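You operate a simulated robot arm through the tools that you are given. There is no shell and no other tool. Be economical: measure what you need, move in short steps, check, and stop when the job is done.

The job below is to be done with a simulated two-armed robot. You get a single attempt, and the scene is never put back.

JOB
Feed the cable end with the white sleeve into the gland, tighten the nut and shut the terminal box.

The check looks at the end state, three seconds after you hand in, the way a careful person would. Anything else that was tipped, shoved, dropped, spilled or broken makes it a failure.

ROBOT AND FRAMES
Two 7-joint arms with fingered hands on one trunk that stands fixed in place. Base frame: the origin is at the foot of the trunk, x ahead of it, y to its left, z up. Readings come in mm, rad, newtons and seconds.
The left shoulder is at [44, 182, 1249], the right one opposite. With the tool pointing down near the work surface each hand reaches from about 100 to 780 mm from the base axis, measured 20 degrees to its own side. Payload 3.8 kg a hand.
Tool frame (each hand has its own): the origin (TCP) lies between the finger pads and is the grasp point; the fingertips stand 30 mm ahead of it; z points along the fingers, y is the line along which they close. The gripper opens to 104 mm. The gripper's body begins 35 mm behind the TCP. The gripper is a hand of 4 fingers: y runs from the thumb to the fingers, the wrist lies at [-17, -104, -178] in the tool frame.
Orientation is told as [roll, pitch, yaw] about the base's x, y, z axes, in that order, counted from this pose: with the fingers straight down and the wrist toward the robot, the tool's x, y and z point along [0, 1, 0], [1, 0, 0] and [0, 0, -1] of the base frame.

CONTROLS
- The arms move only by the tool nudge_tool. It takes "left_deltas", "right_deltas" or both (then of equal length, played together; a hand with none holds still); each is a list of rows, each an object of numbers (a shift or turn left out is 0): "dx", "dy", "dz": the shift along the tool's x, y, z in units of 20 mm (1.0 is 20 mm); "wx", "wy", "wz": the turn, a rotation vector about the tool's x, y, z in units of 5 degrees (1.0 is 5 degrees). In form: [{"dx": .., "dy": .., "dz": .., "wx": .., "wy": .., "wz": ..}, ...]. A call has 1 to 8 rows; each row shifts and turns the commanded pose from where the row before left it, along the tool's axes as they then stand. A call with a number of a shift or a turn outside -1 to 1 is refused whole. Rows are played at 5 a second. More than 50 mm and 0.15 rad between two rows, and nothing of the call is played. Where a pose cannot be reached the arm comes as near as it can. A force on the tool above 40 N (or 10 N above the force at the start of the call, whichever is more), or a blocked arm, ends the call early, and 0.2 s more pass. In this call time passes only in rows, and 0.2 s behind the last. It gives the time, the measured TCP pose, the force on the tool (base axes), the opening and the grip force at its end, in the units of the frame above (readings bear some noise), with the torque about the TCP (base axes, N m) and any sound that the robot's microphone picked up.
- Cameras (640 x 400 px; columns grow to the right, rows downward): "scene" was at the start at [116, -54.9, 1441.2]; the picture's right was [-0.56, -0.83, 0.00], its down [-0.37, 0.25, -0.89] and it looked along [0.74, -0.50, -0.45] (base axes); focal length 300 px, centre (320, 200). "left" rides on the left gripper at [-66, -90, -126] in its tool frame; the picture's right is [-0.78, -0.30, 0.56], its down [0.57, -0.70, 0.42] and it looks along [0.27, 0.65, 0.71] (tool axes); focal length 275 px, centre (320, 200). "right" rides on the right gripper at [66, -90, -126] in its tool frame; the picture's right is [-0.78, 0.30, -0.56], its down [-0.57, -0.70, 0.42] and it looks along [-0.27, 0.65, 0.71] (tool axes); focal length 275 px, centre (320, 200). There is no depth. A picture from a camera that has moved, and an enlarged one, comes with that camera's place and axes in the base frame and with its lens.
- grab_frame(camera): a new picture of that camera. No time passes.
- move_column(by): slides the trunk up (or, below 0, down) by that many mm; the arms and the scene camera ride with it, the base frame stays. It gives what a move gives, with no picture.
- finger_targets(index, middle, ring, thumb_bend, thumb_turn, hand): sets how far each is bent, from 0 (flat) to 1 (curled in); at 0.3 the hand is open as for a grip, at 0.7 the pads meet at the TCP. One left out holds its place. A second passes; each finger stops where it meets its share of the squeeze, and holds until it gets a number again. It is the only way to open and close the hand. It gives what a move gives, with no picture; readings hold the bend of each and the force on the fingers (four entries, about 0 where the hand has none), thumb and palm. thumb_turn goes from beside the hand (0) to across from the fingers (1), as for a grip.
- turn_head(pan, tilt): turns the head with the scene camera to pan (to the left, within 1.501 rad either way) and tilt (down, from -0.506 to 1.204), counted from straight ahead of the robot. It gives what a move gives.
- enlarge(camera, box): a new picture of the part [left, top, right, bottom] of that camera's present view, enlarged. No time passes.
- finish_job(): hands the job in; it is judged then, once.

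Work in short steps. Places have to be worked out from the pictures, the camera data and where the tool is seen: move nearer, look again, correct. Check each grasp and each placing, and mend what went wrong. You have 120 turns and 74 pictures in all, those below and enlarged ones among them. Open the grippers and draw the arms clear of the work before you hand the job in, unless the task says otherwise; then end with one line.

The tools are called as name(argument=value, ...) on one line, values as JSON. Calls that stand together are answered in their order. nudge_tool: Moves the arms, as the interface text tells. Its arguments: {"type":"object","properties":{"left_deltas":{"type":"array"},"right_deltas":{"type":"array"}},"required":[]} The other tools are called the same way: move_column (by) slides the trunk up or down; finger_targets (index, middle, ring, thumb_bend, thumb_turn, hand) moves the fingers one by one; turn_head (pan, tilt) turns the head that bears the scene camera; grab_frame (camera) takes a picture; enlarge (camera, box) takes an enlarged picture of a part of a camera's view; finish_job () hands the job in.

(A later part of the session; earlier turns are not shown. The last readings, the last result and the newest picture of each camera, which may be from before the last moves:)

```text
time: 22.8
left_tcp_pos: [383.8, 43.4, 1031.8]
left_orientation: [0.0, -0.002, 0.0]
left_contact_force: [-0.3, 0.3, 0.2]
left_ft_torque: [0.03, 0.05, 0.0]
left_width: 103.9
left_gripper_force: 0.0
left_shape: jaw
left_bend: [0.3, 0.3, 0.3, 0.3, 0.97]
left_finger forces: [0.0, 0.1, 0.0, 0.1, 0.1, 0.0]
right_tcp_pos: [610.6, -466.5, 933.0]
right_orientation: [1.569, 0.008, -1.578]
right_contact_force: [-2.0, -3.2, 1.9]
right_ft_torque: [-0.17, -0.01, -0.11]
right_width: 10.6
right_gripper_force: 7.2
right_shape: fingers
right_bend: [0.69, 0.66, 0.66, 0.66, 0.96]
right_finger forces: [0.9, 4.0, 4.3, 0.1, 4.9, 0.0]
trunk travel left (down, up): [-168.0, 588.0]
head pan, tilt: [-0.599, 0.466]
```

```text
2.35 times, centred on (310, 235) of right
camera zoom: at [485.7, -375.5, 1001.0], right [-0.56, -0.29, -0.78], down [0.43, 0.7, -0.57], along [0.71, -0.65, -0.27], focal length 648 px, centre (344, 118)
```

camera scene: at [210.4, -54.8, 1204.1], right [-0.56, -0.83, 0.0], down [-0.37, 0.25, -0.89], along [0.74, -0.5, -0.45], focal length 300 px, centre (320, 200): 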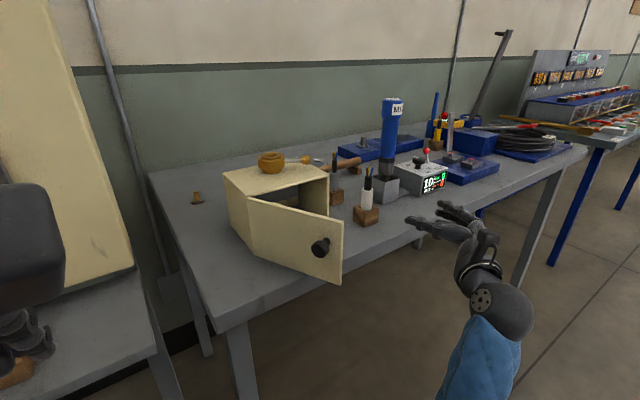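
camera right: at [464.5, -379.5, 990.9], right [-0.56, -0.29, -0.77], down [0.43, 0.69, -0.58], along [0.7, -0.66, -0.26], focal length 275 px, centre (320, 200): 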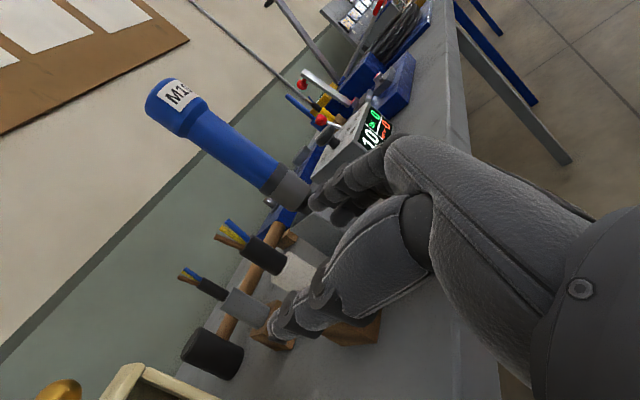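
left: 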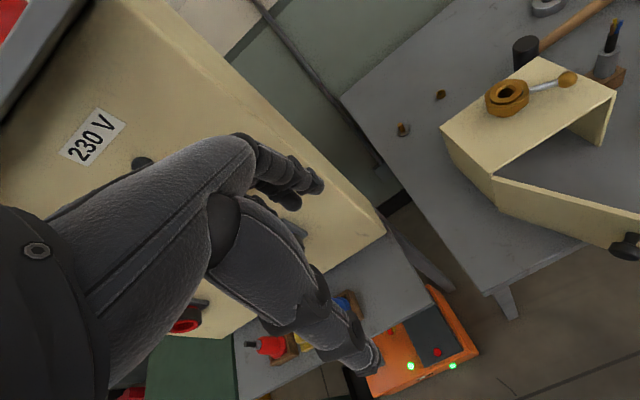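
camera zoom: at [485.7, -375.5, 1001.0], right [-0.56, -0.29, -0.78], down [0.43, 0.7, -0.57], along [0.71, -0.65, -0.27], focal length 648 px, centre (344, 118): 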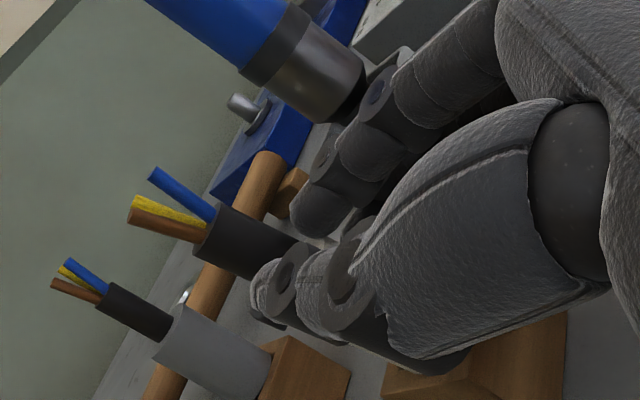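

Thumb, middle and ring now oppose each other on the sleeve at about 4–5 N, but right at the fingertips. I open a little, go 7 mm deeper and regrip.

finger_targets(hand="right", index=0.48, middle=0.48, ring=0.48, thumb_bend=0.48)

nudge_tool(right_deltas=[{"dz": 0.35}])

finger_targets(hand="right", index=0.72, middle=0.72, ring=0.72, thumb_bend=0.76)

enlarge(camera="scene", box=[335, 150, 455, 235])

```text
time: 23.8
left_tcp_pos: [384.2, 43.0, 1030.7]
left_orientation: [0.0, 0.0, -0.001]
left_contact_force: [0.1, 0.4, 0.3]
left_ft_torque: [-0.03, 0.02, -0.02]
left_width: 103.6
left_gripper_force: 0.1
left_shape: jaw
left_bend: [0.3, 0.3, 0.3, 0.3, 0.97]
left_finger forces: [0.1, 0.0, 0.0, 0.0, 0.0, 0.0]
right_tcp_pos: [611.7, -465.9, 932.6]
right_orientation: [1.566, 0.009, -1.577]
right_contact_force: [0.3, -0.3, 0.3]
right_ft_torque: [0.03, 0.01, 0.0]
right_width: 58.5
right_gripper_force: 0.0
right_shape: fingers
right_bend: [0.48, 0.48, 0.48, 0.48, 0.97]
right_finger forces: [0.0, 0.0, 0.0, 0.1, 0.1, 0.0]
trunk travel left (down, up): [-168.0, 588.0]
head pan, tilt: [-0.599, 0.466]
```

```text
time: 24.2
left_tcp_pos: [382.9, 42.5, 1030.5]
left_orientation: [-0.001, -0.001, 0.0]
left_contact_force: [-0.1, -0.4, 0.6]
left_ft_torque: [-0.01, 0.02, 0.03]
left_width: 103.7
left_gripper_force: 0.2
left_shape: jaw
left_bend: [0.3, 0.3, 0.3, 0.3, 0.97]
left_finger forces: [0.0, 0.0, 0.0, 0.0, 0.0, 0.0]
right_tcp_pos: [617.4, -465.2, 931.9]
right_orientation: [1.567, 0.007, -1.579]
right_contact_force: [-0.4, -0.3, 0.6]
right_ft_torque: [-0.01, 0.0, 0.01]
right_width: 58.2
right_gripper_force: 0.1
right_shape: fingers
right_bend: [0.48, 0.48, 0.48, 0.48, 0.97]
right_finger forces: [0.1, 0.0, 0.0, 0.1, 0.1, 0.0]
trunk travel left (down, up): [-168.0, 588.0]
head pan, tilt: [-0.599, 0.466]
```

```text
time: 25.2
left_tcp_pos: [383.9, 41.1, 1031.4]
left_orientation: [0.001, -0.002, 0.0]
left_contact_force: [0.6, -0.4, 0.2]
left_ft_torque: [-0.01, -0.04, 0.04]
left_width: 103.9
left_gripper_force: 0.1
left_shape: jaw
left_bend: [0.3, 0.3, 0.3, 0.3, 0.97]
left_finger forces: [0.1, 0.0, 0.0, 0.1, 0.0, 0.0]
right_tcp_pos: [616.1, -467.2, 932.5]
right_orientation: [1.568, 0.007, -1.579]
right_contact_force: [0.8, -11.7, 4.4]
right_ft_torque: [-0.46, -0.11, -0.26]
right_width: 11.1
right_gripper_force: 19.5
right_shape: fingers
right_bend: [0.71, 0.64, 0.63, 0.66, 0.96]
right_finger forces: [5.9, 9.0, 10.2, 0.0, 13.2, 0.1]
trunk travel left (down, up): [-168.0, 588.0]
head pan, tilt: [-0.599, 0.466]
```

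```text
4.71 times, centred on (395, 192) of scene
camera zoom: at [210.6, -56.0, 1203.9], right [-0.56, -0.83, 0.0], down [-0.37, 0.25, -0.89], along [0.74, -0.5, -0.45], focal length 1411 px, centre (-33, 235)
```

zoom: 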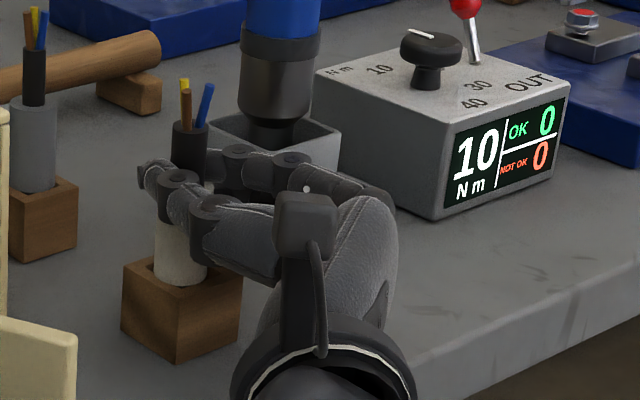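

The grip is now solid, with thumb 13 N and fingers 6, 9 and 10 N. I lift straight up 60 mm.

nudge_tool(right_deltas=[{"dx": 0.5}, {"dx": 0.5}, {"dx": 1}, {"dx": 1}])

enlarge(camera="scene", box=[320, 120, 460, 240])

```text
time: 26.2
left_tcp_pos: [383.5, 42.6, 1030.4]
left_orientation: [0.0, -0.001, 0.003]
left_contact_force: [-0.7, 0.3, 0.2]
left_ft_torque: [-0.01, -0.02, 0.04]
left_width: 103.7
left_gripper_force: 0.0
left_shape: jaw
left_bend: [0.3, 0.3, 0.3, 0.3, 0.97]
left_finger forces: [0.0, 0.0, 0.0, 0.0, 0.0, 0.0]
right_tcp_pos: [617.6, -466.4, 993.5]
right_orientation: [1.567, 0.01, -1.576]
right_contact_force: [0.3, -0.2, -1.6]
right_ft_torque: [-0.01, 0.01, -0.03]
right_width: 11.3
right_gripper_force: 15.2
right_shape: fingers
right_bend: [0.71, 0.67, 0.71, 0.67, 0.94]
right_finger forces: [5.7, 5.3, 2.9, 0.1, 16.2, 0.0]
trunk travel left (down, up): [-168.0, 588.0]
head pan, tilt: [-0.599, 0.466]
```

```text
3.33 times, centred on (390, 180) of scene
camera zoom: at [210.9, -54.8, 1203.9], right [-0.56, -0.83, 0.0], down [-0.37, 0.25, -0.89], along [0.74, -0.5, -0.45], focal length 1000 px, centre (87, 267)
```

zoom: 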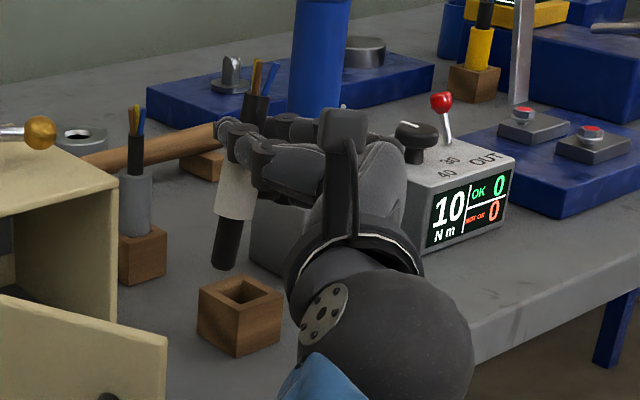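

The lift exposed a black jacket tail below the sleeve as well, so which end goes in needs a closer look. I enlarge the cable.

enlarge(camera="scene", box=[355, 130, 415, 210])

grab_frame(camera="right")

```text
5.00 times, centred on (385, 170) of scene
camera zoom: at [210.9, -54.8, 1203.9], right [-0.56, -0.83, 0.0], down [-0.37, 0.25, -0.89], along [0.74, -0.5, -0.45], focal length 1500 px, centre (-5, 350)
```

zoom: 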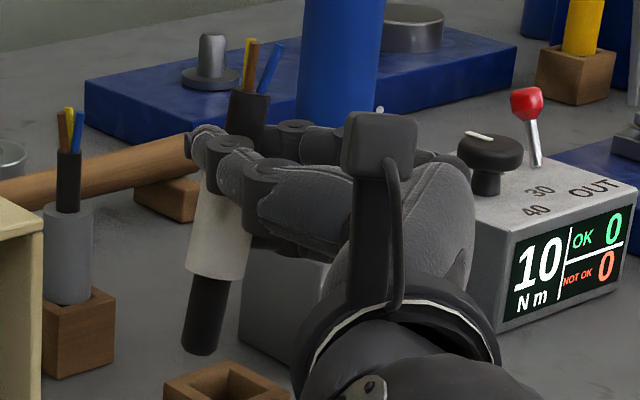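

```text
38 pictures are left
camera right: at [493.2, -376.3, 1061.2], right [-0.56, -0.29, -0.78], down [0.43, 0.71, -0.57], along [0.71, -0.65, -0.27], focal length 275 px, centre (320, 200)
```

right: 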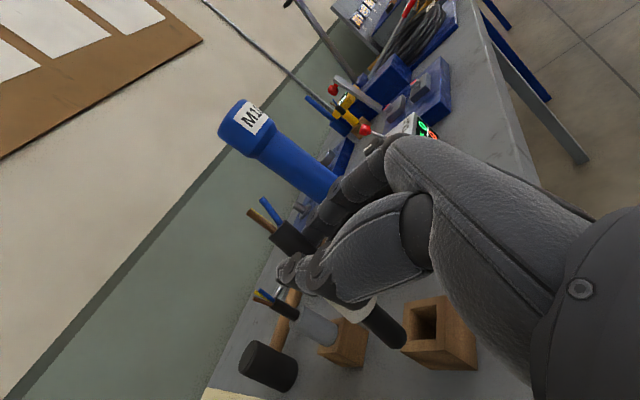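

The tail is a plain jacket stub of about 34 mm. Before choosing an end I want the gland bore measured, so I bring the left hand's camera over the box, keeping it high.

nudge_tool(left_deltas=[{"dz": -1}, {"dz": -1}, {"dz": -1}, {"dz": -1, "dx": -1}, {"dz": -1, "dy": 1, "dx": -1}, {"dz": -1, "dy": 1, "dx": -1}, {"dy": 1, "dx": -1}, {"dy": 1, "dx": -1}])

nudge_tool(left_deltas=[{"dy": 1, "dx": -1}, {"dy": 1, "dx": -1}, {"dx": -1}, {"dx": -1}])

enlarge(camera="left", box=[340, 20, 500, 120])

```text
time: 28.0
left_tcp_pos: [464.3, -55.2, 1150.6]
left_orientation: [0.001, 0.001, 0.001]
left_contact_force: [-0.7, -0.4, 0.6]
left_ft_torque: [0.04, -0.04, 0.02]
left_width: 103.8
left_gripper_force: 0.1
left_shape: jaw
left_bend: [0.3, 0.3, 0.3, 0.3, 0.97]
left_finger forces: [0.1, 0.0, 0.0, 0.0, 0.0, 0.0]
right_tcp_pos: [619.3, -468.2, 991.5]
right_orientation: [1.567, 0.009, -1.577]
right_contact_force: [0.3, 0.0, -0.2]
right_ft_torque: [-0.01, 0.02, 0.0]
right_width: 11.3
right_gripper_force: 15.0
right_shape: fingers
right_bend: [0.71, 0.67, 0.71, 0.67, 0.94]
right_finger forces: [5.7, 5.4, 2.7, 0.0, 16.2, 0.0]
trunk travel left (down, up): [-168.0, 588.0]
head pan, tilt: [-0.599, 0.466]
```

```text
time: 29.0
left_tcp_pos: [502.9, -136.7, 1150.5]
left_orientation: [-0.001, 0.001, 0.002]
left_contact_force: [-0.5, 0.6, -0.4]
left_ft_torque: [-0.02, 0.01, -0.02]
left_width: 103.5
left_gripper_force: 0.0
left_shape: jaw
left_bend: [0.3, 0.3, 0.3, 0.3, 0.97]
left_finger forces: [0.0, 0.0, 0.1, 0.0, 0.0, 0.0]
right_tcp_pos: [617.5, -466.5, 992.4]
right_orientation: [1.568, 0.008, -1.578]
right_contact_force: [-0.3, 0.0, -0.6]
right_ft_torque: [-0.02, 0.03, -0.01]
right_width: 11.3
right_gripper_force: 15.3
right_shape: fingers
right_bend: [0.71, 0.67, 0.71, 0.67, 0.94]
right_finger forces: [5.6, 5.1, 2.6, 0.1, 16.0, 0.1]
trunk travel left (down, up): [-168.0, 588.0]
head pan, tilt: [-0.599, 0.466]
```

```text
4.00 times, centred on (420, 70) of left
camera zoom: at [414.9, -201.3, 1273.9], right [-0.3, -0.78, -0.56], down [-0.7, 0.57, -0.42], along [0.65, 0.27, -0.71], focal length 1101 px, centre (-80, 720)
```

zoom: 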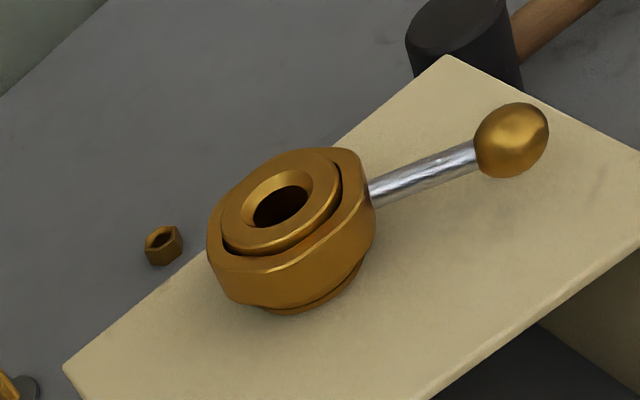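

The bore is about 20 mm with a lead-in chamfer, and the gland axis is at about (747,-299). The lever ball is near (708,-356,1004). The cable stands the same way up in its block as it would in the gland, and the sleeve would act as the stop on the ring. I keep it upright and feed the plain stub in. The tail leans about 9° towards +y, so I lift 100 mm while rolling the hand to bring it vertical.

nudge_tool(right_deltas=[{"dx": 1}, {"dx": 1}, {"dx": 1, "wz": -0.6}, {"dx": 1, "wz": -0.6}, {"dx": 1, "wz": -0.6}])

grab_frame(camera="left")

enlarge(camera="scene", box=[250, 60, 450, 200])

```text
time: 30.2
left_tcp_pos: [504.1, -135.5, 1149.6]
left_orientation: [-0.001, 0.0, -0.001]
left_contact_force: [0.6, 0.1, 0.3]
left_ft_torque: [0.0, -0.04, 0.01]
left_width: 103.8
left_gripper_force: 0.1
left_shape: jaw
left_bend: [0.3, 0.3, 0.3, 0.3, 0.97]
left_finger forces: [0.0, 0.1, 0.1, 0.1, 0.0, 0.1]
right_tcp_pos: [618.0, -463.3, 1093.1]
right_orientation: [1.567, -0.149, -1.575]
right_contact_force: [0.5, 0.2, -1.0]
right_ft_torque: [-0.03, -0.03, -0.03]
right_width: 11.0
right_gripper_force: 15.3
right_shape: fingers
right_bend: [0.71, 0.67, 0.71, 0.67, 0.94]
right_finger forces: [5.7, 5.2, 2.7, 0.1, 16.2, 0.1]
trunk travel left (down, up): [-168.0, 588.0]
head pan, tilt: [-0.599, 0.466]
```

```text
36 pictures are left
camera left: at [414.6, -200.8, 1273.9], right [-0.3, -0.78, -0.56], down [-0.7, 0.57, -0.42], along [0.65, 0.27, -0.71], focal length 275 px, centre (320, 200)
```

left: 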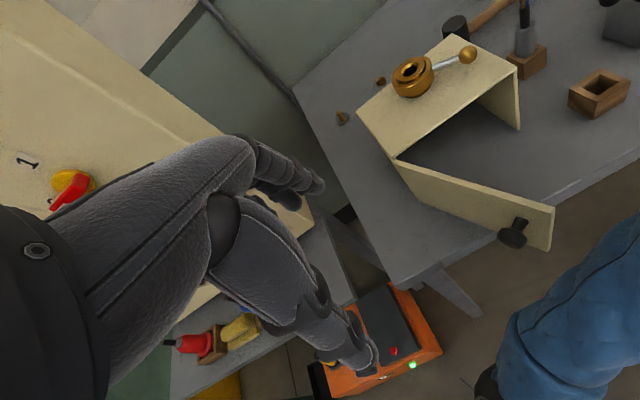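

```text
2.86 times, centred on (350, 130) of scene
camera zoom: at [210.9, -54.9, 1203.9], right [-0.56, -0.83, 0.0], down [-0.37, 0.25, -0.89], along [0.74, -0.5, -0.45], focal length 857 px, centre (234, 400)
```

zoom: 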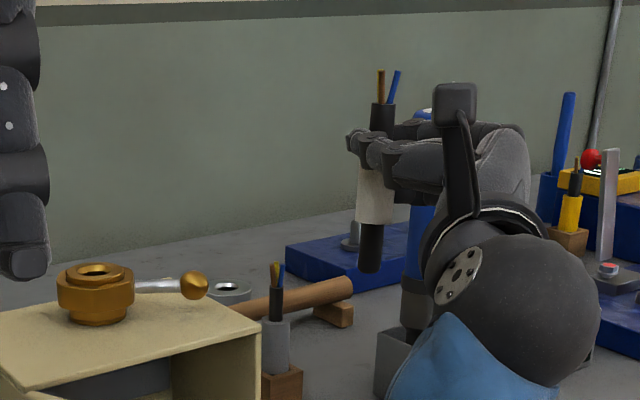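

The cable now hangs vertical, with its tail bottom at TCP−77 and the sleeve bottom at TCP−45. Fully seated should therefore be TCP z≈1058. I draw the left hand back out of the way while raising the right and carrying it diagonally towards the gland.

nudge_tool(left_deltas=[{"dy": -1, "dx": 1}, {"dy": -1, "dx": 1}, {"dy": -1, "dx": 1}, {"dy": -1, "dx": 1}, {"dy": -1, "dx": 1}, {"dx": 1}, {"dx": 1}, {"dx": 1}], right_deltas=[{"dx": 1}, {"dx": 0.7}, {"dx": 0.1, "dy": -0.95, "dz": 0.65}, {"dx": 0.12, "dy": -0.95, "dz": 0.65}, {"dx": 0.12, "dy": -0.95, "dz": 0.65}, {"dx": 0.12, "dy": -0.95, "dz": 0.65}, {"dx": 0.12, "dy": -0.95, "dz": 0.65}, {"dx": 0.12, "dy": -0.95, "dz": 0.65}])

nudge_tool(right_deltas=[{"dy": -1, "dz": 0.75, "dx": 0.15}, {"dy": -1, "dz": 0.75, "dx": 0.15}])

enlarge(camera="scene", box=[220, 40, 380, 190])

```text
time: 32.0
left_tcp_pos: [403.9, 24.4, 1149.2]
left_orientation: [0.0, 0.002, -0.001]
left_contact_force: [0.2, 0.5, 0.2]
left_ft_torque: [-0.02, -0.04, 0.0]
left_width: 103.7
left_gripper_force: 0.1
left_shape: jaw
left_bend: [0.3, 0.3, 0.3, 0.3, 0.97]
left_finger forces: [0.1, 0.0, 0.1, 0.0, 0.0, 0.0]
right_tcp_pos: [697.9, -345.2, 1122.4]
right_orientation: [1.569, -0.149, -1.575]
right_contact_force: [-0.2, -0.4, -1.5]
right_ft_torque: [0.02, 0.04, 0.01]
right_width: 11.3
right_gripper_force: 14.5
right_shape: fingers
right_bend: [0.71, 0.67, 0.71, 0.67, 0.94]
right_finger forces: [5.7, 5.2, 2.6, 0.1, 16.0, 0.0]
trunk travel left (down, up): [-168.0, 588.0]
head pan, tilt: [-0.599, 0.466]
```

```text
time: 32.6
left_tcp_pos: [404.7, 25.0, 1150.0]
left_orientation: [0.0, 0.002, 0.0]
left_contact_force: [0.0, 0.3, 0.5]
left_ft_torque: [-0.02, 0.0, 0.01]
left_width: 103.6
left_gripper_force: 0.1
left_shape: jaw
left_bend: [0.3, 0.3, 0.3, 0.3, 0.97]
left_finger forces: [0.0, 0.1, 0.0, 0.1, 0.0, 0.0]
right_tcp_pos: [727.2, -304.6, 1122.3]
right_orientation: [1.567, -0.148, -1.578]
right_contact_force: [0.2, 0.3, -1.3]
right_ft_torque: [0.0, -0.02, 0.01]
right_width: 11.3
right_gripper_force: 14.8
right_shape: fingers
right_bend: [0.71, 0.67, 0.71, 0.67, 0.94]
right_finger forces: [5.8, 5.3, 2.6, 0.0, 16.0, 0.0]
trunk travel left (down, up): [-168.0, 588.0]
head pan, tilt: [-0.599, 0.466]
```

```text
2.67 times, centred on (300, 115) of scene
camera zoom: at [211.0, -54.7, 1203.8], right [-0.56, -0.83, 0.0], down [-0.37, 0.25, -0.89], along [0.74, -0.5, -0.45], focal length 800 px, centre (373, 427)
```

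zoom: 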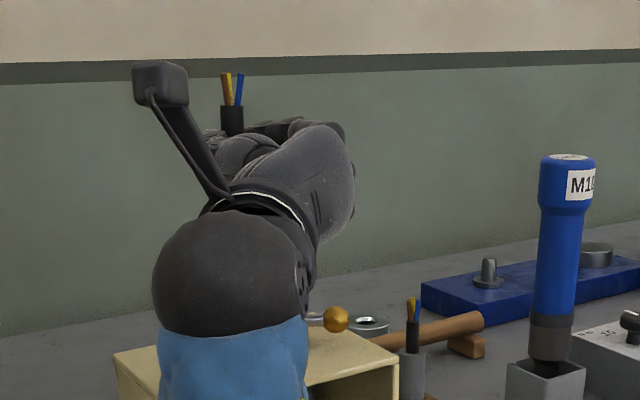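

The TCP is at the planned hover point, (727,-304,1122), but the forearm hides it from the head camera. I bring the left hand to the left-front and yaw it so its camera sees the gland from the +y side.

nudge_tool(left_deltas=[{"dy": 0.97, "dx": 0.25}, {"dy": 0.97, "dx": 0.25}, {"dy": 0.97, "dx": 0.25}, {"dy": 0.97, "dx": 0.25}, {"dy": 0.97, "dx": 0.25}, {"dy": 0.97, "dx": 0.25}, {"dy": 0.97, "dx": 0.25}])

nudge_tool(left_deltas=[{"wz": 1}, {"wz": 1}, {"wz": 1}, {"wz": 1}, {"wz": 1}, {"wz": 1}, {"wz": 1}, {"wz": 1}])

nudge_tool(left_deltas=[{"wz": 1}, {"wz": 1}, {"wz": 1}, {"wz": 1}])

grab_frame(camera="left")

```text
time: 34.2
left_tcp_pos: [538.2, 58.1, 1148.2]
left_orientation: [-0.001, 0.001, 0.0]
left_contact_force: [0.3, -0.4, 0.7]
left_ft_torque: [-0.03, -0.01, 0.03]
left_width: 103.4
left_gripper_force: 0.1
left_shape: jaw
left_bend: [0.3, 0.3, 0.3, 0.3, 0.97]
left_finger forces: [0.0, 0.0, 0.1, 0.1, 0.1, 0.0]
right_tcp_pos: [727.1, -306.3, 1121.8]
right_orientation: [1.567, -0.147, -1.575]
right_contact_force: [0.1, 0.1, -0.4]
right_ft_torque: [-0.03, -0.01, -0.02]
right_width: 11.0
right_gripper_force: 14.8
right_shape: fingers
right_bend: [0.71, 0.67, 0.71, 0.67, 0.94]
right_finger forces: [5.8, 5.2, 2.7, 0.1, 16.0, 0.1]
trunk travel left (down, up): [-168.0, 588.0]
head pan, tilt: [-0.599, 0.466]
```

```text
time: 36.0
left_tcp_pos: [538.9, 59.1, 1149.4]
left_orientation: [0.0, 0.002, -0.698]
left_contact_force: [0.2, -0.4, -1.3]
left_ft_torque: [0.01, -0.01, 0.01]
left_width: 103.7
left_gripper_force: 0.1
left_shape: jaw
left_bend: [0.3, 0.3, 0.3, 0.3, 0.97]
left_finger forces: [0.1, 0.0, 0.0, 0.0, 0.0, 0.0]
right_tcp_pos: [728.0, -304.6, 1120.9]
right_orientation: [1.567, -0.148, -1.575]
right_contact_force: [-0.6, -0.2, -0.9]
right_ft_torque: [0.01, -0.03, 0.0]
right_width: 11.3
right_gripper_force: 14.9
right_shape: fingers
right_bend: [0.71, 0.67, 0.71, 0.67, 0.94]
right_finger forces: [5.7, 5.2, 2.4, 0.0, 15.9, 0.0]
trunk travel left (down, up): [-168.0, 588.0]
head pan, tilt: [-0.599, 0.466]
```

```text
time: 37.0
left_tcp_pos: [539.4, 58.1, 1149.7]
left_orientation: [0.0, 0.001, -1.046]
left_contact_force: [0.0, -1.1, 0.5]
left_ft_torque: [-0.01, 0.0, -0.01]
left_width: 103.6
left_gripper_force: 0.1
left_shape: jaw
left_bend: [0.3, 0.3, 0.3, 0.3, 0.97]
left_finger forces: [0.0, 0.1, 0.0, 0.1, 0.1, 0.1]
right_tcp_pos: [727.9, -306.2, 1121.6]
right_orientation: [1.568, -0.148, -1.576]
right_contact_force: [-0.3, 0.2, -1.8]
right_ft_torque: [0.01, 0.02, 0.0]
right_width: 11.1
right_gripper_force: 14.7
right_shape: fingers
right_bend: [0.71, 0.67, 0.71, 0.67, 0.94]
right_finger forces: [5.7, 5.2, 2.5, 0.0, 15.8, 0.0]
trunk travel left (down, up): [-168.0, 588.0]
head pan, tilt: [-0.599, 0.466]
```

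```text
33 pictures are left
camera left: at [438.7, 104.8, 1275.5], right [-0.82, -0.13, -0.56], down [0.15, 0.89, -0.42], along [0.55, -0.43, -0.71], focal length 275 px, centre (320, 200)
```

left: 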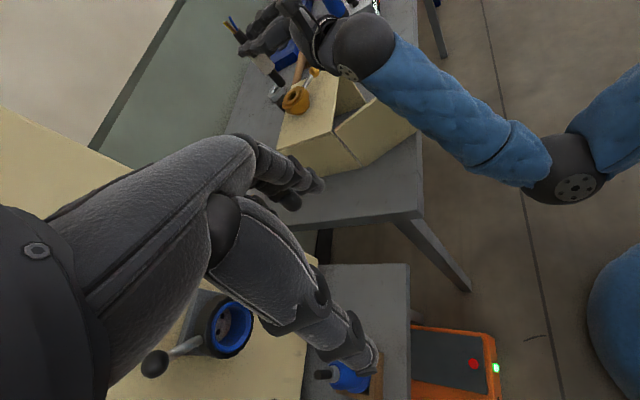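

The gland and the held cable are both visible from this side. I enlarge that area.

enlarge(camera="left", box=[210, 10, 350, 120])

```text
3.64 times, centred on (280, 65) of left
camera zoom: at [438.7, 104.8, 1275.5], right [-0.82, -0.13, -0.56], down [0.15, 0.89, -0.42], along [0.55, -0.43, -0.71], focal length 1001 px, centre (466, 691)
```

zoom: 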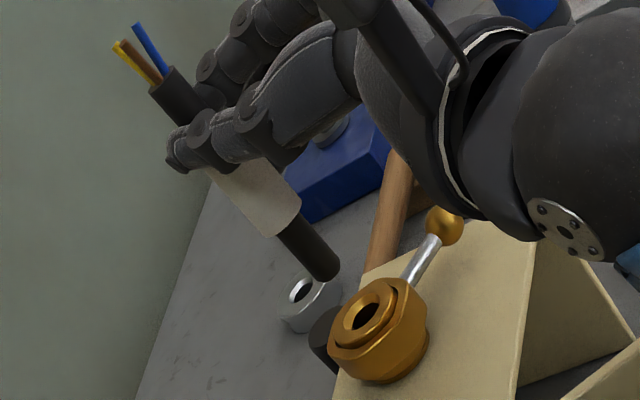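

In this view the tail tip (z≈1044) and the bore (z≈1013) both come out at about (743,-292), so they line up. I lower 22 mm to just above the ring and re-check.

nudge_tool(right_deltas=[{"dx": -0.55, "dy": -0.08}, {"dx": -0.54, "dy": -0.08}])

enlarge(camera="left", box=[240, 50, 340, 120])

```text
time: 37.6
left_tcp_pos: [540.0, 58.5, 1151.9]
left_orientation: [0.001, 0.001, -1.047]
left_contact_force: [1.0, 0.2, 0.1]
left_ft_torque: [-0.01, 0.0, -0.01]
left_width: 103.6
left_gripper_force: 0.0
left_shape: jaw
left_bend: [0.3, 0.3, 0.3, 0.3, 0.97]
left_finger forces: [0.0, 0.0, 0.0, 0.1, 0.0, 0.1]
right_tcp_pos: [728.3, -304.3, 1100.0]
right_orientation: [1.569, -0.148, -1.576]
right_contact_force: [0.2, 0.2, -1.0]
right_ft_torque: [0.02, 0.02, 0.0]
right_width: 11.1
right_gripper_force: 15.0
right_shape: fingers
right_bend: [0.71, 0.67, 0.71, 0.67, 0.94]
right_finger forces: [5.7, 5.2, 2.5, 0.0, 15.9, 0.0]
trunk travel left (down, up): [-168.0, 588.0]
head pan, tilt: [-0.599, 0.466]
```

```text
5.71 times, centred on (290, 85) of left
camera zoom: at [438.5, 104.6, 1275.6], right [-0.82, -0.13, -0.56], down [0.14, 0.89, -0.42], along [0.55, -0.43, -0.71], focal length 1573 px, centre (491, 857)
```

zoom: 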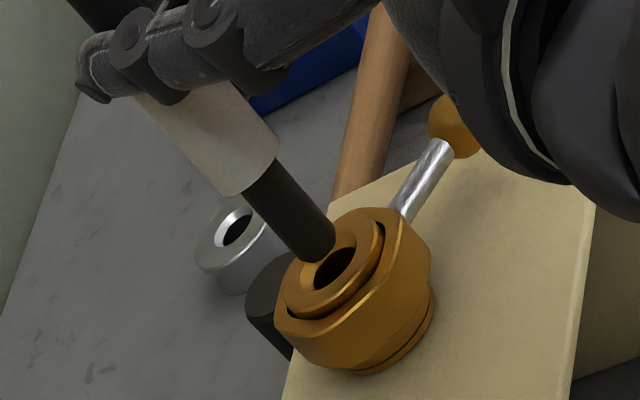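

The tip is about 10 mm above the ring and lines up with the bore to within 2 mm. I lower slowly another 20 mm and watch the force.

nudge_tool(right_deltas=[{"dx": -0.25, "dy": -0.04}, {"dx": -0.25, "dy": -0.04}, {"dx": -0.25, "dy": -0.04}, {"dx": -0.25, "dy": -0.04}])

enlarge(camera="left", box=[240, 50, 340, 120])

```text
time: 38.6
left_tcp_pos: [536.9, 58.5, 1152.2]
left_orientation: [0.001, -0.001, -1.047]
left_contact_force: [0.3, 0.8, 0.1]
left_ft_torque: [0.01, -0.06, 0.0]
left_width: 103.7
left_gripper_force: 0.1
left_shape: jaw
left_bend: [0.3, 0.3, 0.3, 0.3, 0.97]
left_finger forces: [0.0, 0.0, 0.0, 0.0, 0.0, 0.1]
right_tcp_pos: [723.4, -304.9, 1089.0]
right_orientation: [1.583, -0.152, -1.58]
right_contact_force: [1.7, -3.0, 22.7]
right_ft_torque: [-0.11, -0.48, -0.06]
right_width: 11.1
right_gripper_force: 18.3
right_shape: fingers
right_bend: [0.71, 0.66, 0.71, 0.68, 0.91]
right_finger forces: [6.6, 5.9, 3.8, 0.1, 19.7, 0.0]
trunk travel left (down, up): [-168.0, 588.0]
head pan, tilt: [-0.599, 0.466]
```

```text
5.71 times, centred on (290, 85) of left
camera zoom: at [435.6, 105.1, 1277.2], right [-0.82, -0.13, -0.56], down [0.15, 0.89, -0.42], along [0.56, -0.43, -0.71], focal length 1573 px, centre (491, 857)
```

zoom: 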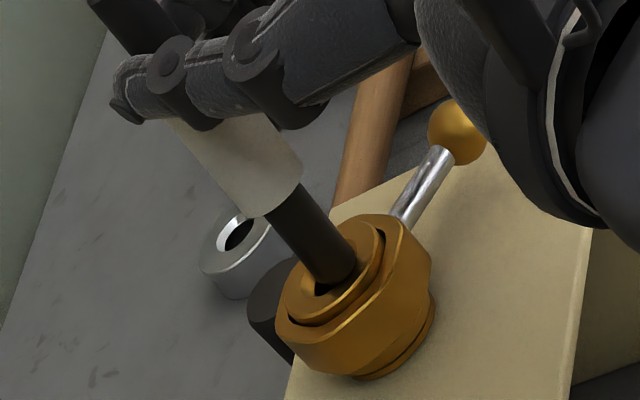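

The tip has entered the chamfer and rests on its -x/-y flank with 23 N on it, and the dark bore shows on the lower-left. I ease up 6 mm, shift 4 mm in +x and +y, and lower again.

nudge_tool(right_deltas=[{"dx": 0.35}, {"dz": 0.2, "dy": -0.2}, {"dx": -0.2, "dy": -0.03}, {"dx": -0.2, "dy": -0.03}, {"dx": -0.2, "dy": -0.03}])

enlarge(camera="left", box=[240, 50, 340, 120])

```text
time: 39.8
left_tcp_pos: [535.9, 60.3, 1153.1]
left_orientation: [0.002, -0.002, -1.047]
left_contact_force: [-0.3, -0.2, 0.1]
left_ft_torque: [-0.03, 0.01, -0.01]
left_width: 103.7
left_gripper_force: 0.2
left_shape: jaw
left_bend: [0.3, 0.3, 0.3, 0.3, 0.97]
left_finger forces: [0.1, 0.0, 0.1, 0.0, 0.0, 0.0]
right_tcp_pos: [726.2, -298.4, 1087.1]
right_orientation: [1.591, -0.155, -1.58]
right_contact_force: [2.6, -5.5, 36.4]
right_ft_torque: [-0.34, -0.75, -0.1]
right_width: 11.6
right_gripper_force: 25.4
right_shape: fingers
right_bend: [0.71, 0.65, 0.71, 0.69, 0.91]
right_finger forces: [16.6, 7.2, 5.7, 0.0, 20.9, 0.0]
trunk travel left (down, up): [-168.0, 588.0]
head pan, tilt: [-0.599, 0.466]
```

```text
5.71 times, centred on (290, 85) of left
camera zoom: at [434.3, 105.6, 1277.5], right [-0.82, -0.13, -0.56], down [0.15, 0.89, -0.42], along [0.56, -0.43, -0.71], focal length 1573 px, centre (491, 857)
```

zoom: 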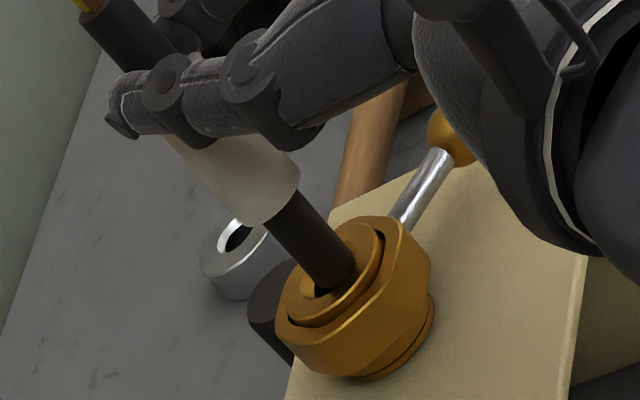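

Force rose to 36 N and the reaction points towards +x/-y, so the bore lies that way. I unload by about 14 mm, shift +x 4 and -y 3, and lower gently.

nudge_tool(right_deltas=[{"dx": 0.7, "dy": 0.1}, {"dz": 0.2, "dy": 0.15}, {"dx": -0.2, "dy": -0.03}, {"dx": -0.2, "dy": -0.03}])

nudge_tool(right_deltas=[{"dx": -0.2, "dy": -0.03}])

nudge_tool(right_deltas=[{"dx": -0.2, "dy": -0.03}])

```text
time: 40.8
left_tcp_pos: [537.5, 58.4, 1152.4]
left_orientation: [0.003, 0.002, -1.046]
left_contact_force: [-0.4, -0.4, -0.2]
left_ft_torque: [-0.02, -0.02, -0.01]
left_width: 103.9
left_gripper_force: 0.1
left_shape: jaw
left_bend: [0.3, 0.3, 0.3, 0.3, 0.97]
left_finger forces: [0.0, 0.0, 0.0, 0.0, 0.0, 0.0]
right_tcp_pos: [732.1, -303.2, 1086.5]
right_orientation: [1.578, -0.149, -1.578]
right_contact_force: [2.8, -5.2, 22.7]
right_ft_torque: [-0.17, -0.35, -0.06]
right_width: 10.8
right_gripper_force: 22.0
right_shape: fingers
right_bend: [0.71, 0.66, 0.71, 0.69, 0.91]
right_finger forces: [10.4, 7.0, 4.5, 0.0, 21.2, 0.1]
trunk travel left (down, up): [-168.0, 588.0]
head pan, tilt: [-0.599, 0.466]
```

```text
time: 41.2
left_tcp_pos: [538.0, 59.8, 1152.1]
left_orientation: [0.002, -0.002, -1.048]
left_contact_force: [-0.9, 0.4, -0.1]
left_ft_torque: [0.0, 0.03, 0.01]
left_width: 103.8
left_gripper_force: 0.1
left_shape: jaw
left_bend: [0.3, 0.3, 0.3, 0.3, 0.97]
left_finger forces: [0.0, 0.0, 0.0, 0.1, 0.0, 0.1]
right_tcp_pos: [732.2, -302.1, 1085.8]
right_orientation: [1.582, -0.154, -1.577]
right_contact_force: [3.7, -6.2, 30.8]
right_ft_torque: [-0.21, -0.49, -0.03]
right_width: 11.1
right_gripper_force: 23.3
right_shape: fingers
right_bend: [0.71, 0.66, 0.71, 0.69, 0.9]
right_finger forces: [13.3, 7.0, 4.4, 0.0, 21.8, 0.0]
trunk travel left (down, up): [-168.0, 588.0]
head pan, tilt: [-0.599, 0.466]
```

```text
time: 41.6
left_tcp_pos: [537.2, 59.8, 1153.2]
left_orientation: [0.002, -0.002, -1.048]
left_contact_force: [-0.6, -0.2, 0.6]
left_ft_torque: [-0.01, -0.04, 0.05]
left_width: 104.0
left_gripper_force: 0.0
left_shape: jaw
left_bend: [0.3, 0.3, 0.3, 0.3, 0.97]
left_finger forces: [0.2, 0.0, 0.0, 0.0, 0.1, 0.0]
right_tcp_pos: [730.0, -302.3, 1084.9]
right_orientation: [1.592, -0.155, -1.578]
right_contact_force: [5.8, -6.3, 36.0]
right_ft_torque: [-0.25, -0.67, -0.09]
right_width: 10.9
right_gripper_force: 25.2
right_shape: fingers
right_bend: [0.71, 0.65, 0.71, 0.7, 0.9]
right_finger forces: [16.1, 7.1, 4.4, 0.0, 22.5, 0.0]
trunk travel left (down, up): [-168.0, 588.0]
head pan, tilt: [-0.599, 0.466]
```

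The tip is still blocked at the same height with a similar reaction. I take a tight close-up to see how it sits in the ring.

enlarge(camera="left", box=[275, 75, 315, 105])

```text
13.33 times, centred on (295, 90) of left
camera zoom: at [434.6, 105.4, 1277.4], right [-0.82, -0.13, -0.56], down [0.15, 0.89, -0.42], along [0.56, -0.43, -0.71], focal length 3670 px, centre (653, 1667)
```

zoom: 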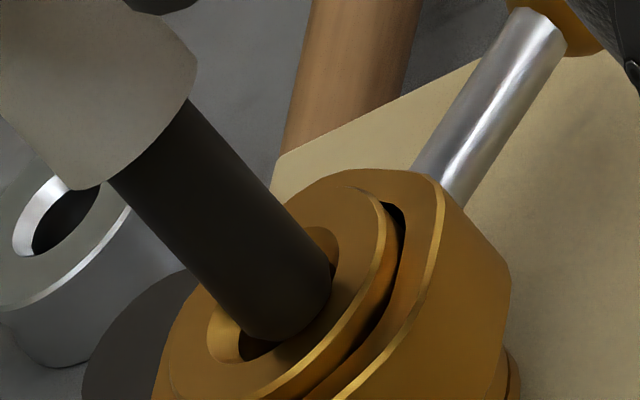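

The axis crosses the ring centre in this view, so the remaining error lies along the line of sight. The 8.6 N side reaction points to (+x,-y), and the tip probably never left contact during the last shift. I lift clear and read the force before re-aiming.

nudge_tool(right_deltas=[{"dx": 0.6, "dy": 0.09}, {"dx": 0.6, "dy": 0.09}, {"dx": 0.6, "dy": 0.09}])

enlarge(camera="left", box=[220, 20, 340, 110])

```text
time: 42.4
left_tcp_pos: [539.6, 57.6, 1151.2]
left_orientation: [0.001, -0.001, -1.049]
left_contact_force: [-0.6, -0.3, 0.2]
left_ft_torque: [0.04, -0.01, -0.01]
left_width: 103.7
left_gripper_force: 0.1
left_shape: jaw
left_bend: [0.3, 0.3, 0.3, 0.3, 0.97]
left_finger forces: [0.0, 0.1, 0.0, 0.0, 0.0, 0.0]
right_tcp_pos: [735.5, -301.8, 1107.0]
right_orientation: [1.56, -0.146, -1.577]
right_contact_force: [-0.2, 0.1, -1.5]
right_ft_torque: [0.0, 0.01, 0.0]
right_width: 9.6
right_gripper_force: 17.1
right_shape: fingers
right_bend: [0.71, 0.66, 0.71, 0.69, 0.91]
right_finger forces: [6.4, 6.3, 2.9, 0.0, 18.5, 0.1]
trunk travel left (down, up): [-168.0, 588.0]
head pan, tilt: [-0.599, 0.466]
```

```text
4.44 times, centred on (280, 65) of left
camera zoom: at [438.0, 104.7, 1275.6], right [-0.82, -0.13, -0.56], down [0.14, 0.89, -0.42], along [0.55, -0.43, -0.71], focal length 1224 px, centre (498, 800)
```

zoom: 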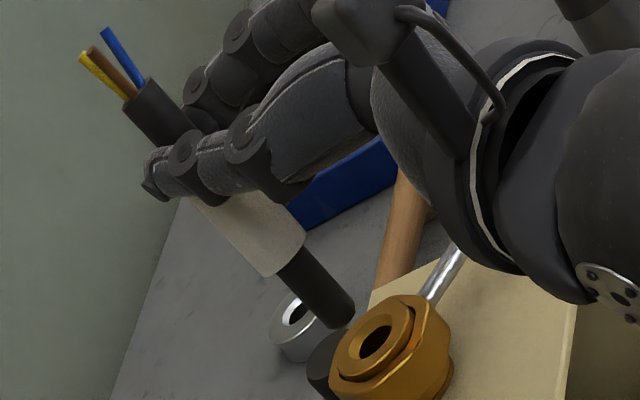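

The tip is clear again. The right hand's own camera sees the tail from a steeper angle, which should settle the line-of-sight error.

enlarge(camera="right", box=[320, 260, 480, 400])

```text
2.86 times, centred on (400, 330) of right
camera zoom: at [612.0, -202.8, 1160.9], right [-0.57, -0.4, -0.72], down [0.42, 0.61, -0.67], along [0.71, -0.68, -0.17], focal length 786 px, centre (91, -171)
```

zoom: 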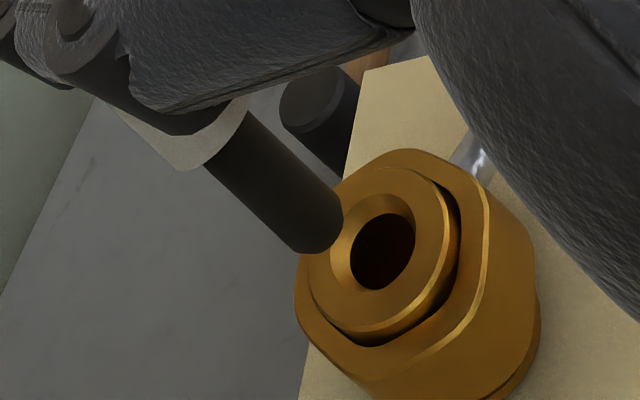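

Triangulating the two views gives the tip at (746,-288,1035) and the ring centre at (747.6,-296.5,1013), with the tail leaning about 6°. I straighten the cable with a small roll and pitch, shift slightly, and check again.

nudge_tool(right_deltas=[{"wz": -0.5, "wy": 0.34}, {"wz": -0.5, "wy": 0.34}, {"dz": -0.12, "dy": 0.12}])

enlarge(camera="right", box=[320, 260, 480, 400])

enlarge(camera="left", box=[240, 50, 340, 120])

```text
time: 43.2
left_tcp_pos: [539.3, 59.2, 1150.0]
left_orientation: [0.0, -0.001, -1.047]
left_contact_force: [0.7, -0.2, 0.2]
left_ft_torque: [0.02, 0.01, 0.0]
left_width: 103.5
left_gripper_force: 0.1
left_shape: jaw
left_bend: [0.3, 0.3, 0.3, 0.3, 0.97]
left_finger forces: [0.0, 0.0, 0.1, 0.1, 0.1, 0.0]
right_tcp_pos: [732.9, -304.9, 1109.7]
right_orientation: [1.628, -0.235, -1.581]
right_contact_force: [0.6, -0.2, 0.4]
right_ft_torque: [0.02, 0.01, 0.0]
right_width: 9.9
right_gripper_force: 17.6
right_shape: fingers
right_bend: [0.71, 0.66, 0.71, 0.69, 0.91]
right_finger forces: [6.5, 6.1, 2.9, 0.1, 18.4, 0.1]
trunk travel left (down, up): [-168.0, 588.0]
head pan, tilt: [-0.599, 0.466]
```

```text
2.86 times, centred on (400, 330) of right
camera zoom: at [604.7, -202.3, 1146.7], right [-0.52, -0.47, -0.71], down [0.46, 0.55, -0.7], along [0.72, -0.69, -0.07], focal length 786 px, centre (91, -171)
```

zoom: 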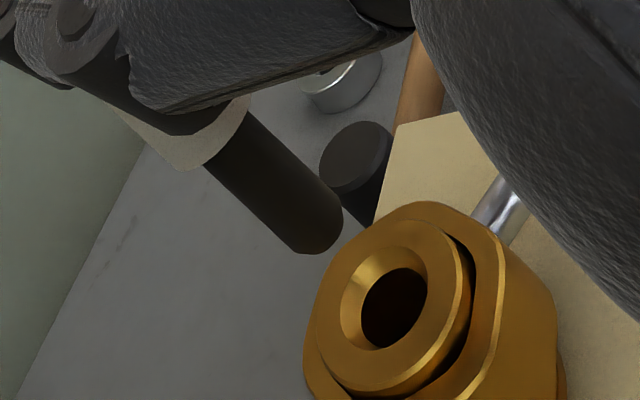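

```text
5.71 times, centred on (290, 85) of left
camera zoom: at [438.2, 104.7, 1275.8], right [-0.82, -0.13, -0.56], down [0.14, 0.89, -0.42], along [0.55, -0.43, -0.71], focal length 1573 px, centre (491, 857)
```

zoom: 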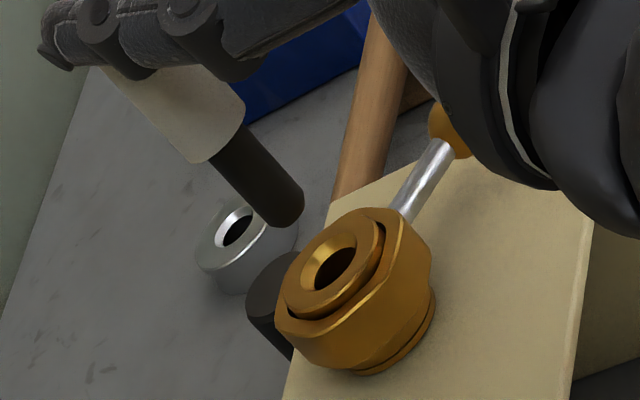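

After the correction the tip is at (750.4,-300.7) and the ring centre at (750.7,-300.2), so they coincide within a millimetre. I lower straight down 35 mm in 5 mm steps.

nudge_tool(right_deltas=[{"dx": -0.243, "dy": -0.059, "dz": -0.015}, {"dx": -0.243, "dy": -0.059, "dz": -0.015}, {"dx": -0.243, "dy": -0.059, "dz": -0.015}, {"dx": -0.243, "dy": -0.059, "dz": -0.015}, {"dx": -0.243, "dy": -0.059, "dz": -0.015}, {"dx": -0.243, "dy": -0.059, "dz": -0.015}, {"dx": -0.243, "dy": -0.059, "dz": -0.015}])

```text
time: 44.8
left_tcp_pos: [538.7, 59.6, 1152.0]
left_orientation: [0.001, 0.0, -1.047]
left_contact_force: [0.7, -0.3, -0.6]
left_ft_torque: [0.0, -0.02, -0.03]
left_width: 103.9
left_gripper_force: 0.1
left_shape: jaw
left_bend: [0.3, 0.3, 0.3, 0.3, 0.97]
left_finger forces: [0.0, 0.0, 0.0, 0.0, 0.0, 0.0]
right_tcp_pos: [732.4, -305.2, 1074.5]
right_orientation: [1.625, -0.236, -1.581]
right_contact_force: [-0.1, -0.3, -0.3]
right_ft_torque: [-0.01, 0.02, -0.01]
right_width: 9.8
right_gripper_force: 16.8
right_shape: fingers
right_bend: [0.71, 0.66, 0.71, 0.69, 0.91]
right_finger forces: [6.5, 6.2, 2.9, 0.0, 18.4, 0.1]
trunk travel left (down, up): [-168.0, 588.0]
head pan, tilt: [-0.599, 0.466]
```

No contact force, and the TCP is at 1074, below the earlier blocking height, so the tip is in the bore. I continue down towards the sleeve stop.

nudge_tool(right_deltas=[{"dx": -0.243, "dy": -0.059, "dz": -0.015}, {"dx": -0.243, "dy": -0.059, "dz": -0.015}, {"dx": -0.2, "dy": -0.05, "dz": -0.012}])

enlarge(camera="left", box=[230, 40, 350, 120])

```text
time: 45.6
left_tcp_pos: [539.2, 58.9, 1151.3]
left_orientation: [0.0, -0.001, -1.045]
left_contact_force: [-0.6, -0.7, 0.3]
left_ft_torque: [0.01, -0.01, -0.02]
left_width: 103.8
left_gripper_force: 0.0
left_shape: jaw
left_bend: [0.3, 0.3, 0.3, 0.3, 0.97]
left_finger forces: [0.0, 0.0, 0.0, 0.0, 0.1, 0.0]
right_tcp_pos: [732.1, -305.5, 1060.1]
right_orientation: [1.626, -0.235, -1.579]
right_contact_force: [-0.1, 0.1, -0.7]
right_ft_torque: [0.0, 0.03, 0.0]
right_width: 9.9
right_gripper_force: 17.1
right_shape: fingers
right_bend: [0.71, 0.66, 0.71, 0.69, 0.92]
right_finger forces: [6.6, 6.2, 2.7, 0.0, 18.4, 0.0]
trunk travel left (down, up): [-168.0, 588.0]
head pan, tilt: [-0.599, 0.466]
```

```text
5.00 times, centred on (290, 80) of left
camera zoom: at [438.4, 104.6, 1275.7], right [-0.82, -0.13, -0.56], down [0.14, 0.89, -0.42], along [0.55, -0.43, -0.71], focal length 1376 px, centre (470, 800)
```

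zoom: 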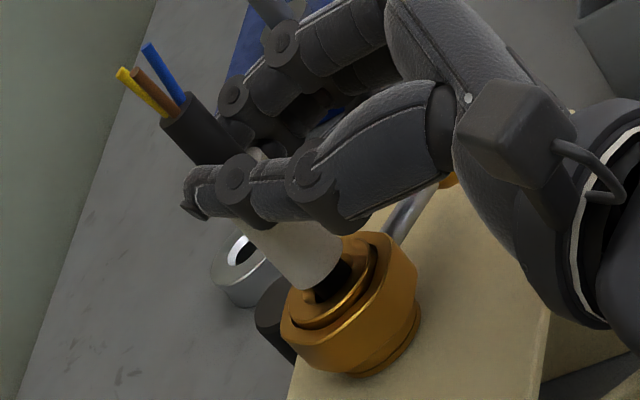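

The tail is well inside with the sleeve a few millimetres above the ring. I lower the last bit until contact.

nudge_tool(right_deltas=[{"dx": -0.15, "dy": -0.036, "dz": -0.009}, {"dx": -0.15, "dy": -0.036, "dz": -0.009}, {"dx": -0.12, "dy": -0.03, "dz": -0.007}])

```text
time: 46.4
left_tcp_pos: [538.4, 59.7, 1151.8]
left_orientation: [0.001, 0.001, -1.047]
left_contact_force: [-0.1, 0.5, -0.1]
left_ft_torque: [0.0, 0.0, -0.01]
left_width: 103.7
left_gripper_force: 0.0
left_shape: jaw
left_bend: [0.3, 0.3, 0.3, 0.3, 0.97]
left_finger forces: [0.0, 0.1, 0.0, 0.1, 0.0, 0.0]
right_tcp_pos: [731.2, -304.8, 1055.2]
right_orientation: [1.634, -0.236, -1.581]
right_contact_force: [0.9, -1.9, 10.2]
right_ft_torque: [-0.01, -0.25, 0.0]
right_width: 9.8
right_gripper_force: 19.6
right_shape: fingers
right_bend: [0.71, 0.66, 0.71, 0.69, 0.91]
right_finger forces: [8.0, 6.5, 3.2, 0.0, 20.3, 0.0]
trunk travel left (down, up): [-168.0, 588.0]
head pan, tilt: [-0.599, 0.466]
```

The sleeve is seated with about 10 N on it. I open the right hand just enough to release and check the cable stays put.

finger_targets(hand="right", index=0.42, middle=0.42, ring=0.42, thumb_bend=0.42)

enlarge(camera="left", box=[230, 40, 350, 120])

```text
time: 47.4
left_tcp_pos: [539.5, 57.9, 1151.0]
left_orientation: [-0.001, 0.001, -1.047]
left_contact_force: [-0.1, -0.5, 0.2]
left_ft_torque: [0.0, -0.02, 0.0]
left_width: 103.6
left_gripper_force: 0.0
left_shape: jaw
left_bend: [0.3, 0.3, 0.3, 0.3, 0.97]
left_finger forces: [0.0, 0.0, 0.0, 0.1, 0.0, 0.0]
right_tcp_pos: [733.5, -306.2, 1050.8]
right_orientation: [1.628, -0.236, -1.579]
right_contact_force: [0.3, -0.5, -0.9]
right_ft_torque: [-0.03, 0.02, -0.02]
right_width: 73.8
right_gripper_force: 0.1
right_shape: fingers
right_bend: [0.42, 0.42, 0.42, 0.42, 0.97]
right_finger forces: [0.0, 0.0, 0.0, 0.1, 0.0, 0.0]
trunk travel left (down, up): [-168.0, 588.0]
head pan, tilt: [-0.599, 0.466]
```

```text
5.00 times, centred on (290, 80) of left
camera zoom: at [438.2, 104.6, 1275.7], right [-0.82, -0.13, -0.56], down [0.14, 0.89, -0.42], along [0.55, -0.43, -0.71], focal length 1376 px, centre (470, 800)
```

zoom: 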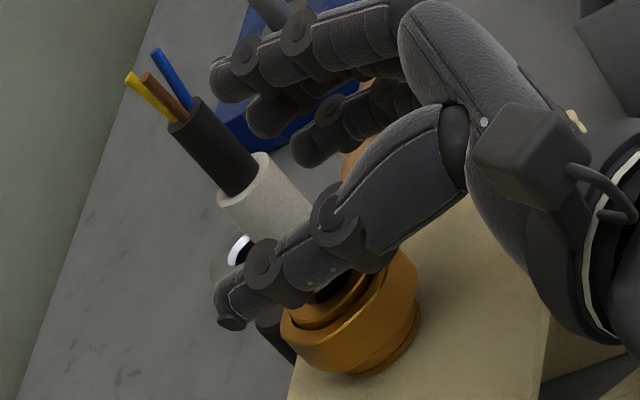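

The cable stands in the gland on its own. I raise slightly and back the right hand straight out towards the robot.

nudge_tool(right_deltas=[{"dx": 0.5, "dy": 0.1}, {"dz": -1}, {"dz": -1}, {"dz": -1}, {"dz": -1}, {"dz": -1}, {"dz": -1}])

enlarge(camera="left", box=[220, 10, 360, 120])

```text
time: 49.0
left_tcp_pos: [538.1, 59.1, 1150.3]
left_orientation: [0.0, 0.0, -1.047]
left_contact_force: [0.1, 0.3, -0.6]
left_ft_torque: [0.03, -0.01, 0.02]
left_width: 103.8
left_gripper_force: 0.1
left_shape: jaw
left_bend: [0.3, 0.3, 0.3, 0.3, 0.97]
left_finger forces: [0.1, 0.1, 0.0, 0.0, 0.0, 0.1]
right_tcp_pos: [610.6, -312.0, 1068.3]
right_orientation: [1.655, -0.246, -1.601]
right_contact_force: [0.0, -0.4, -0.5]
right_ft_torque: [-0.02, 0.01, 0.01]
right_width: 73.9
right_gripper_force: 0.0
right_shape: fingers
right_bend: [0.42, 0.42, 0.42, 0.42, 0.97]
right_finger forces: [0.0, 0.0, 0.1, 0.0, 0.1, 0.0]
trunk travel left (down, up): [-168.0, 588.0]
head pan, tilt: [-0.599, 0.466]
```

```text
3.64 times, centred on (290, 65) of left
camera zoom: at [438.0, 104.7, 1275.9], right [-0.82, -0.13, -0.56], down [0.14, 0.89, -0.42], along [0.55, -0.43, -0.71], focal length 1001 px, centre (429, 691)
```

zoom: 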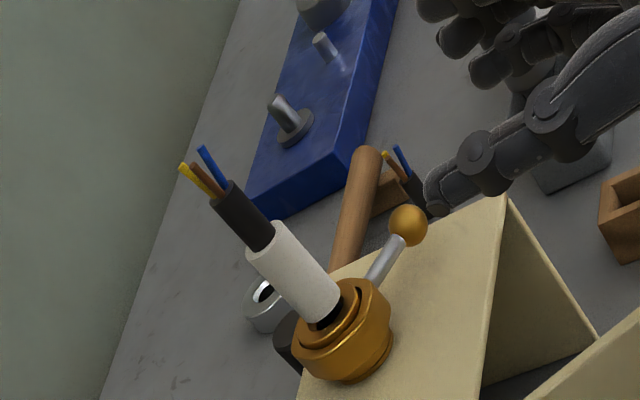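

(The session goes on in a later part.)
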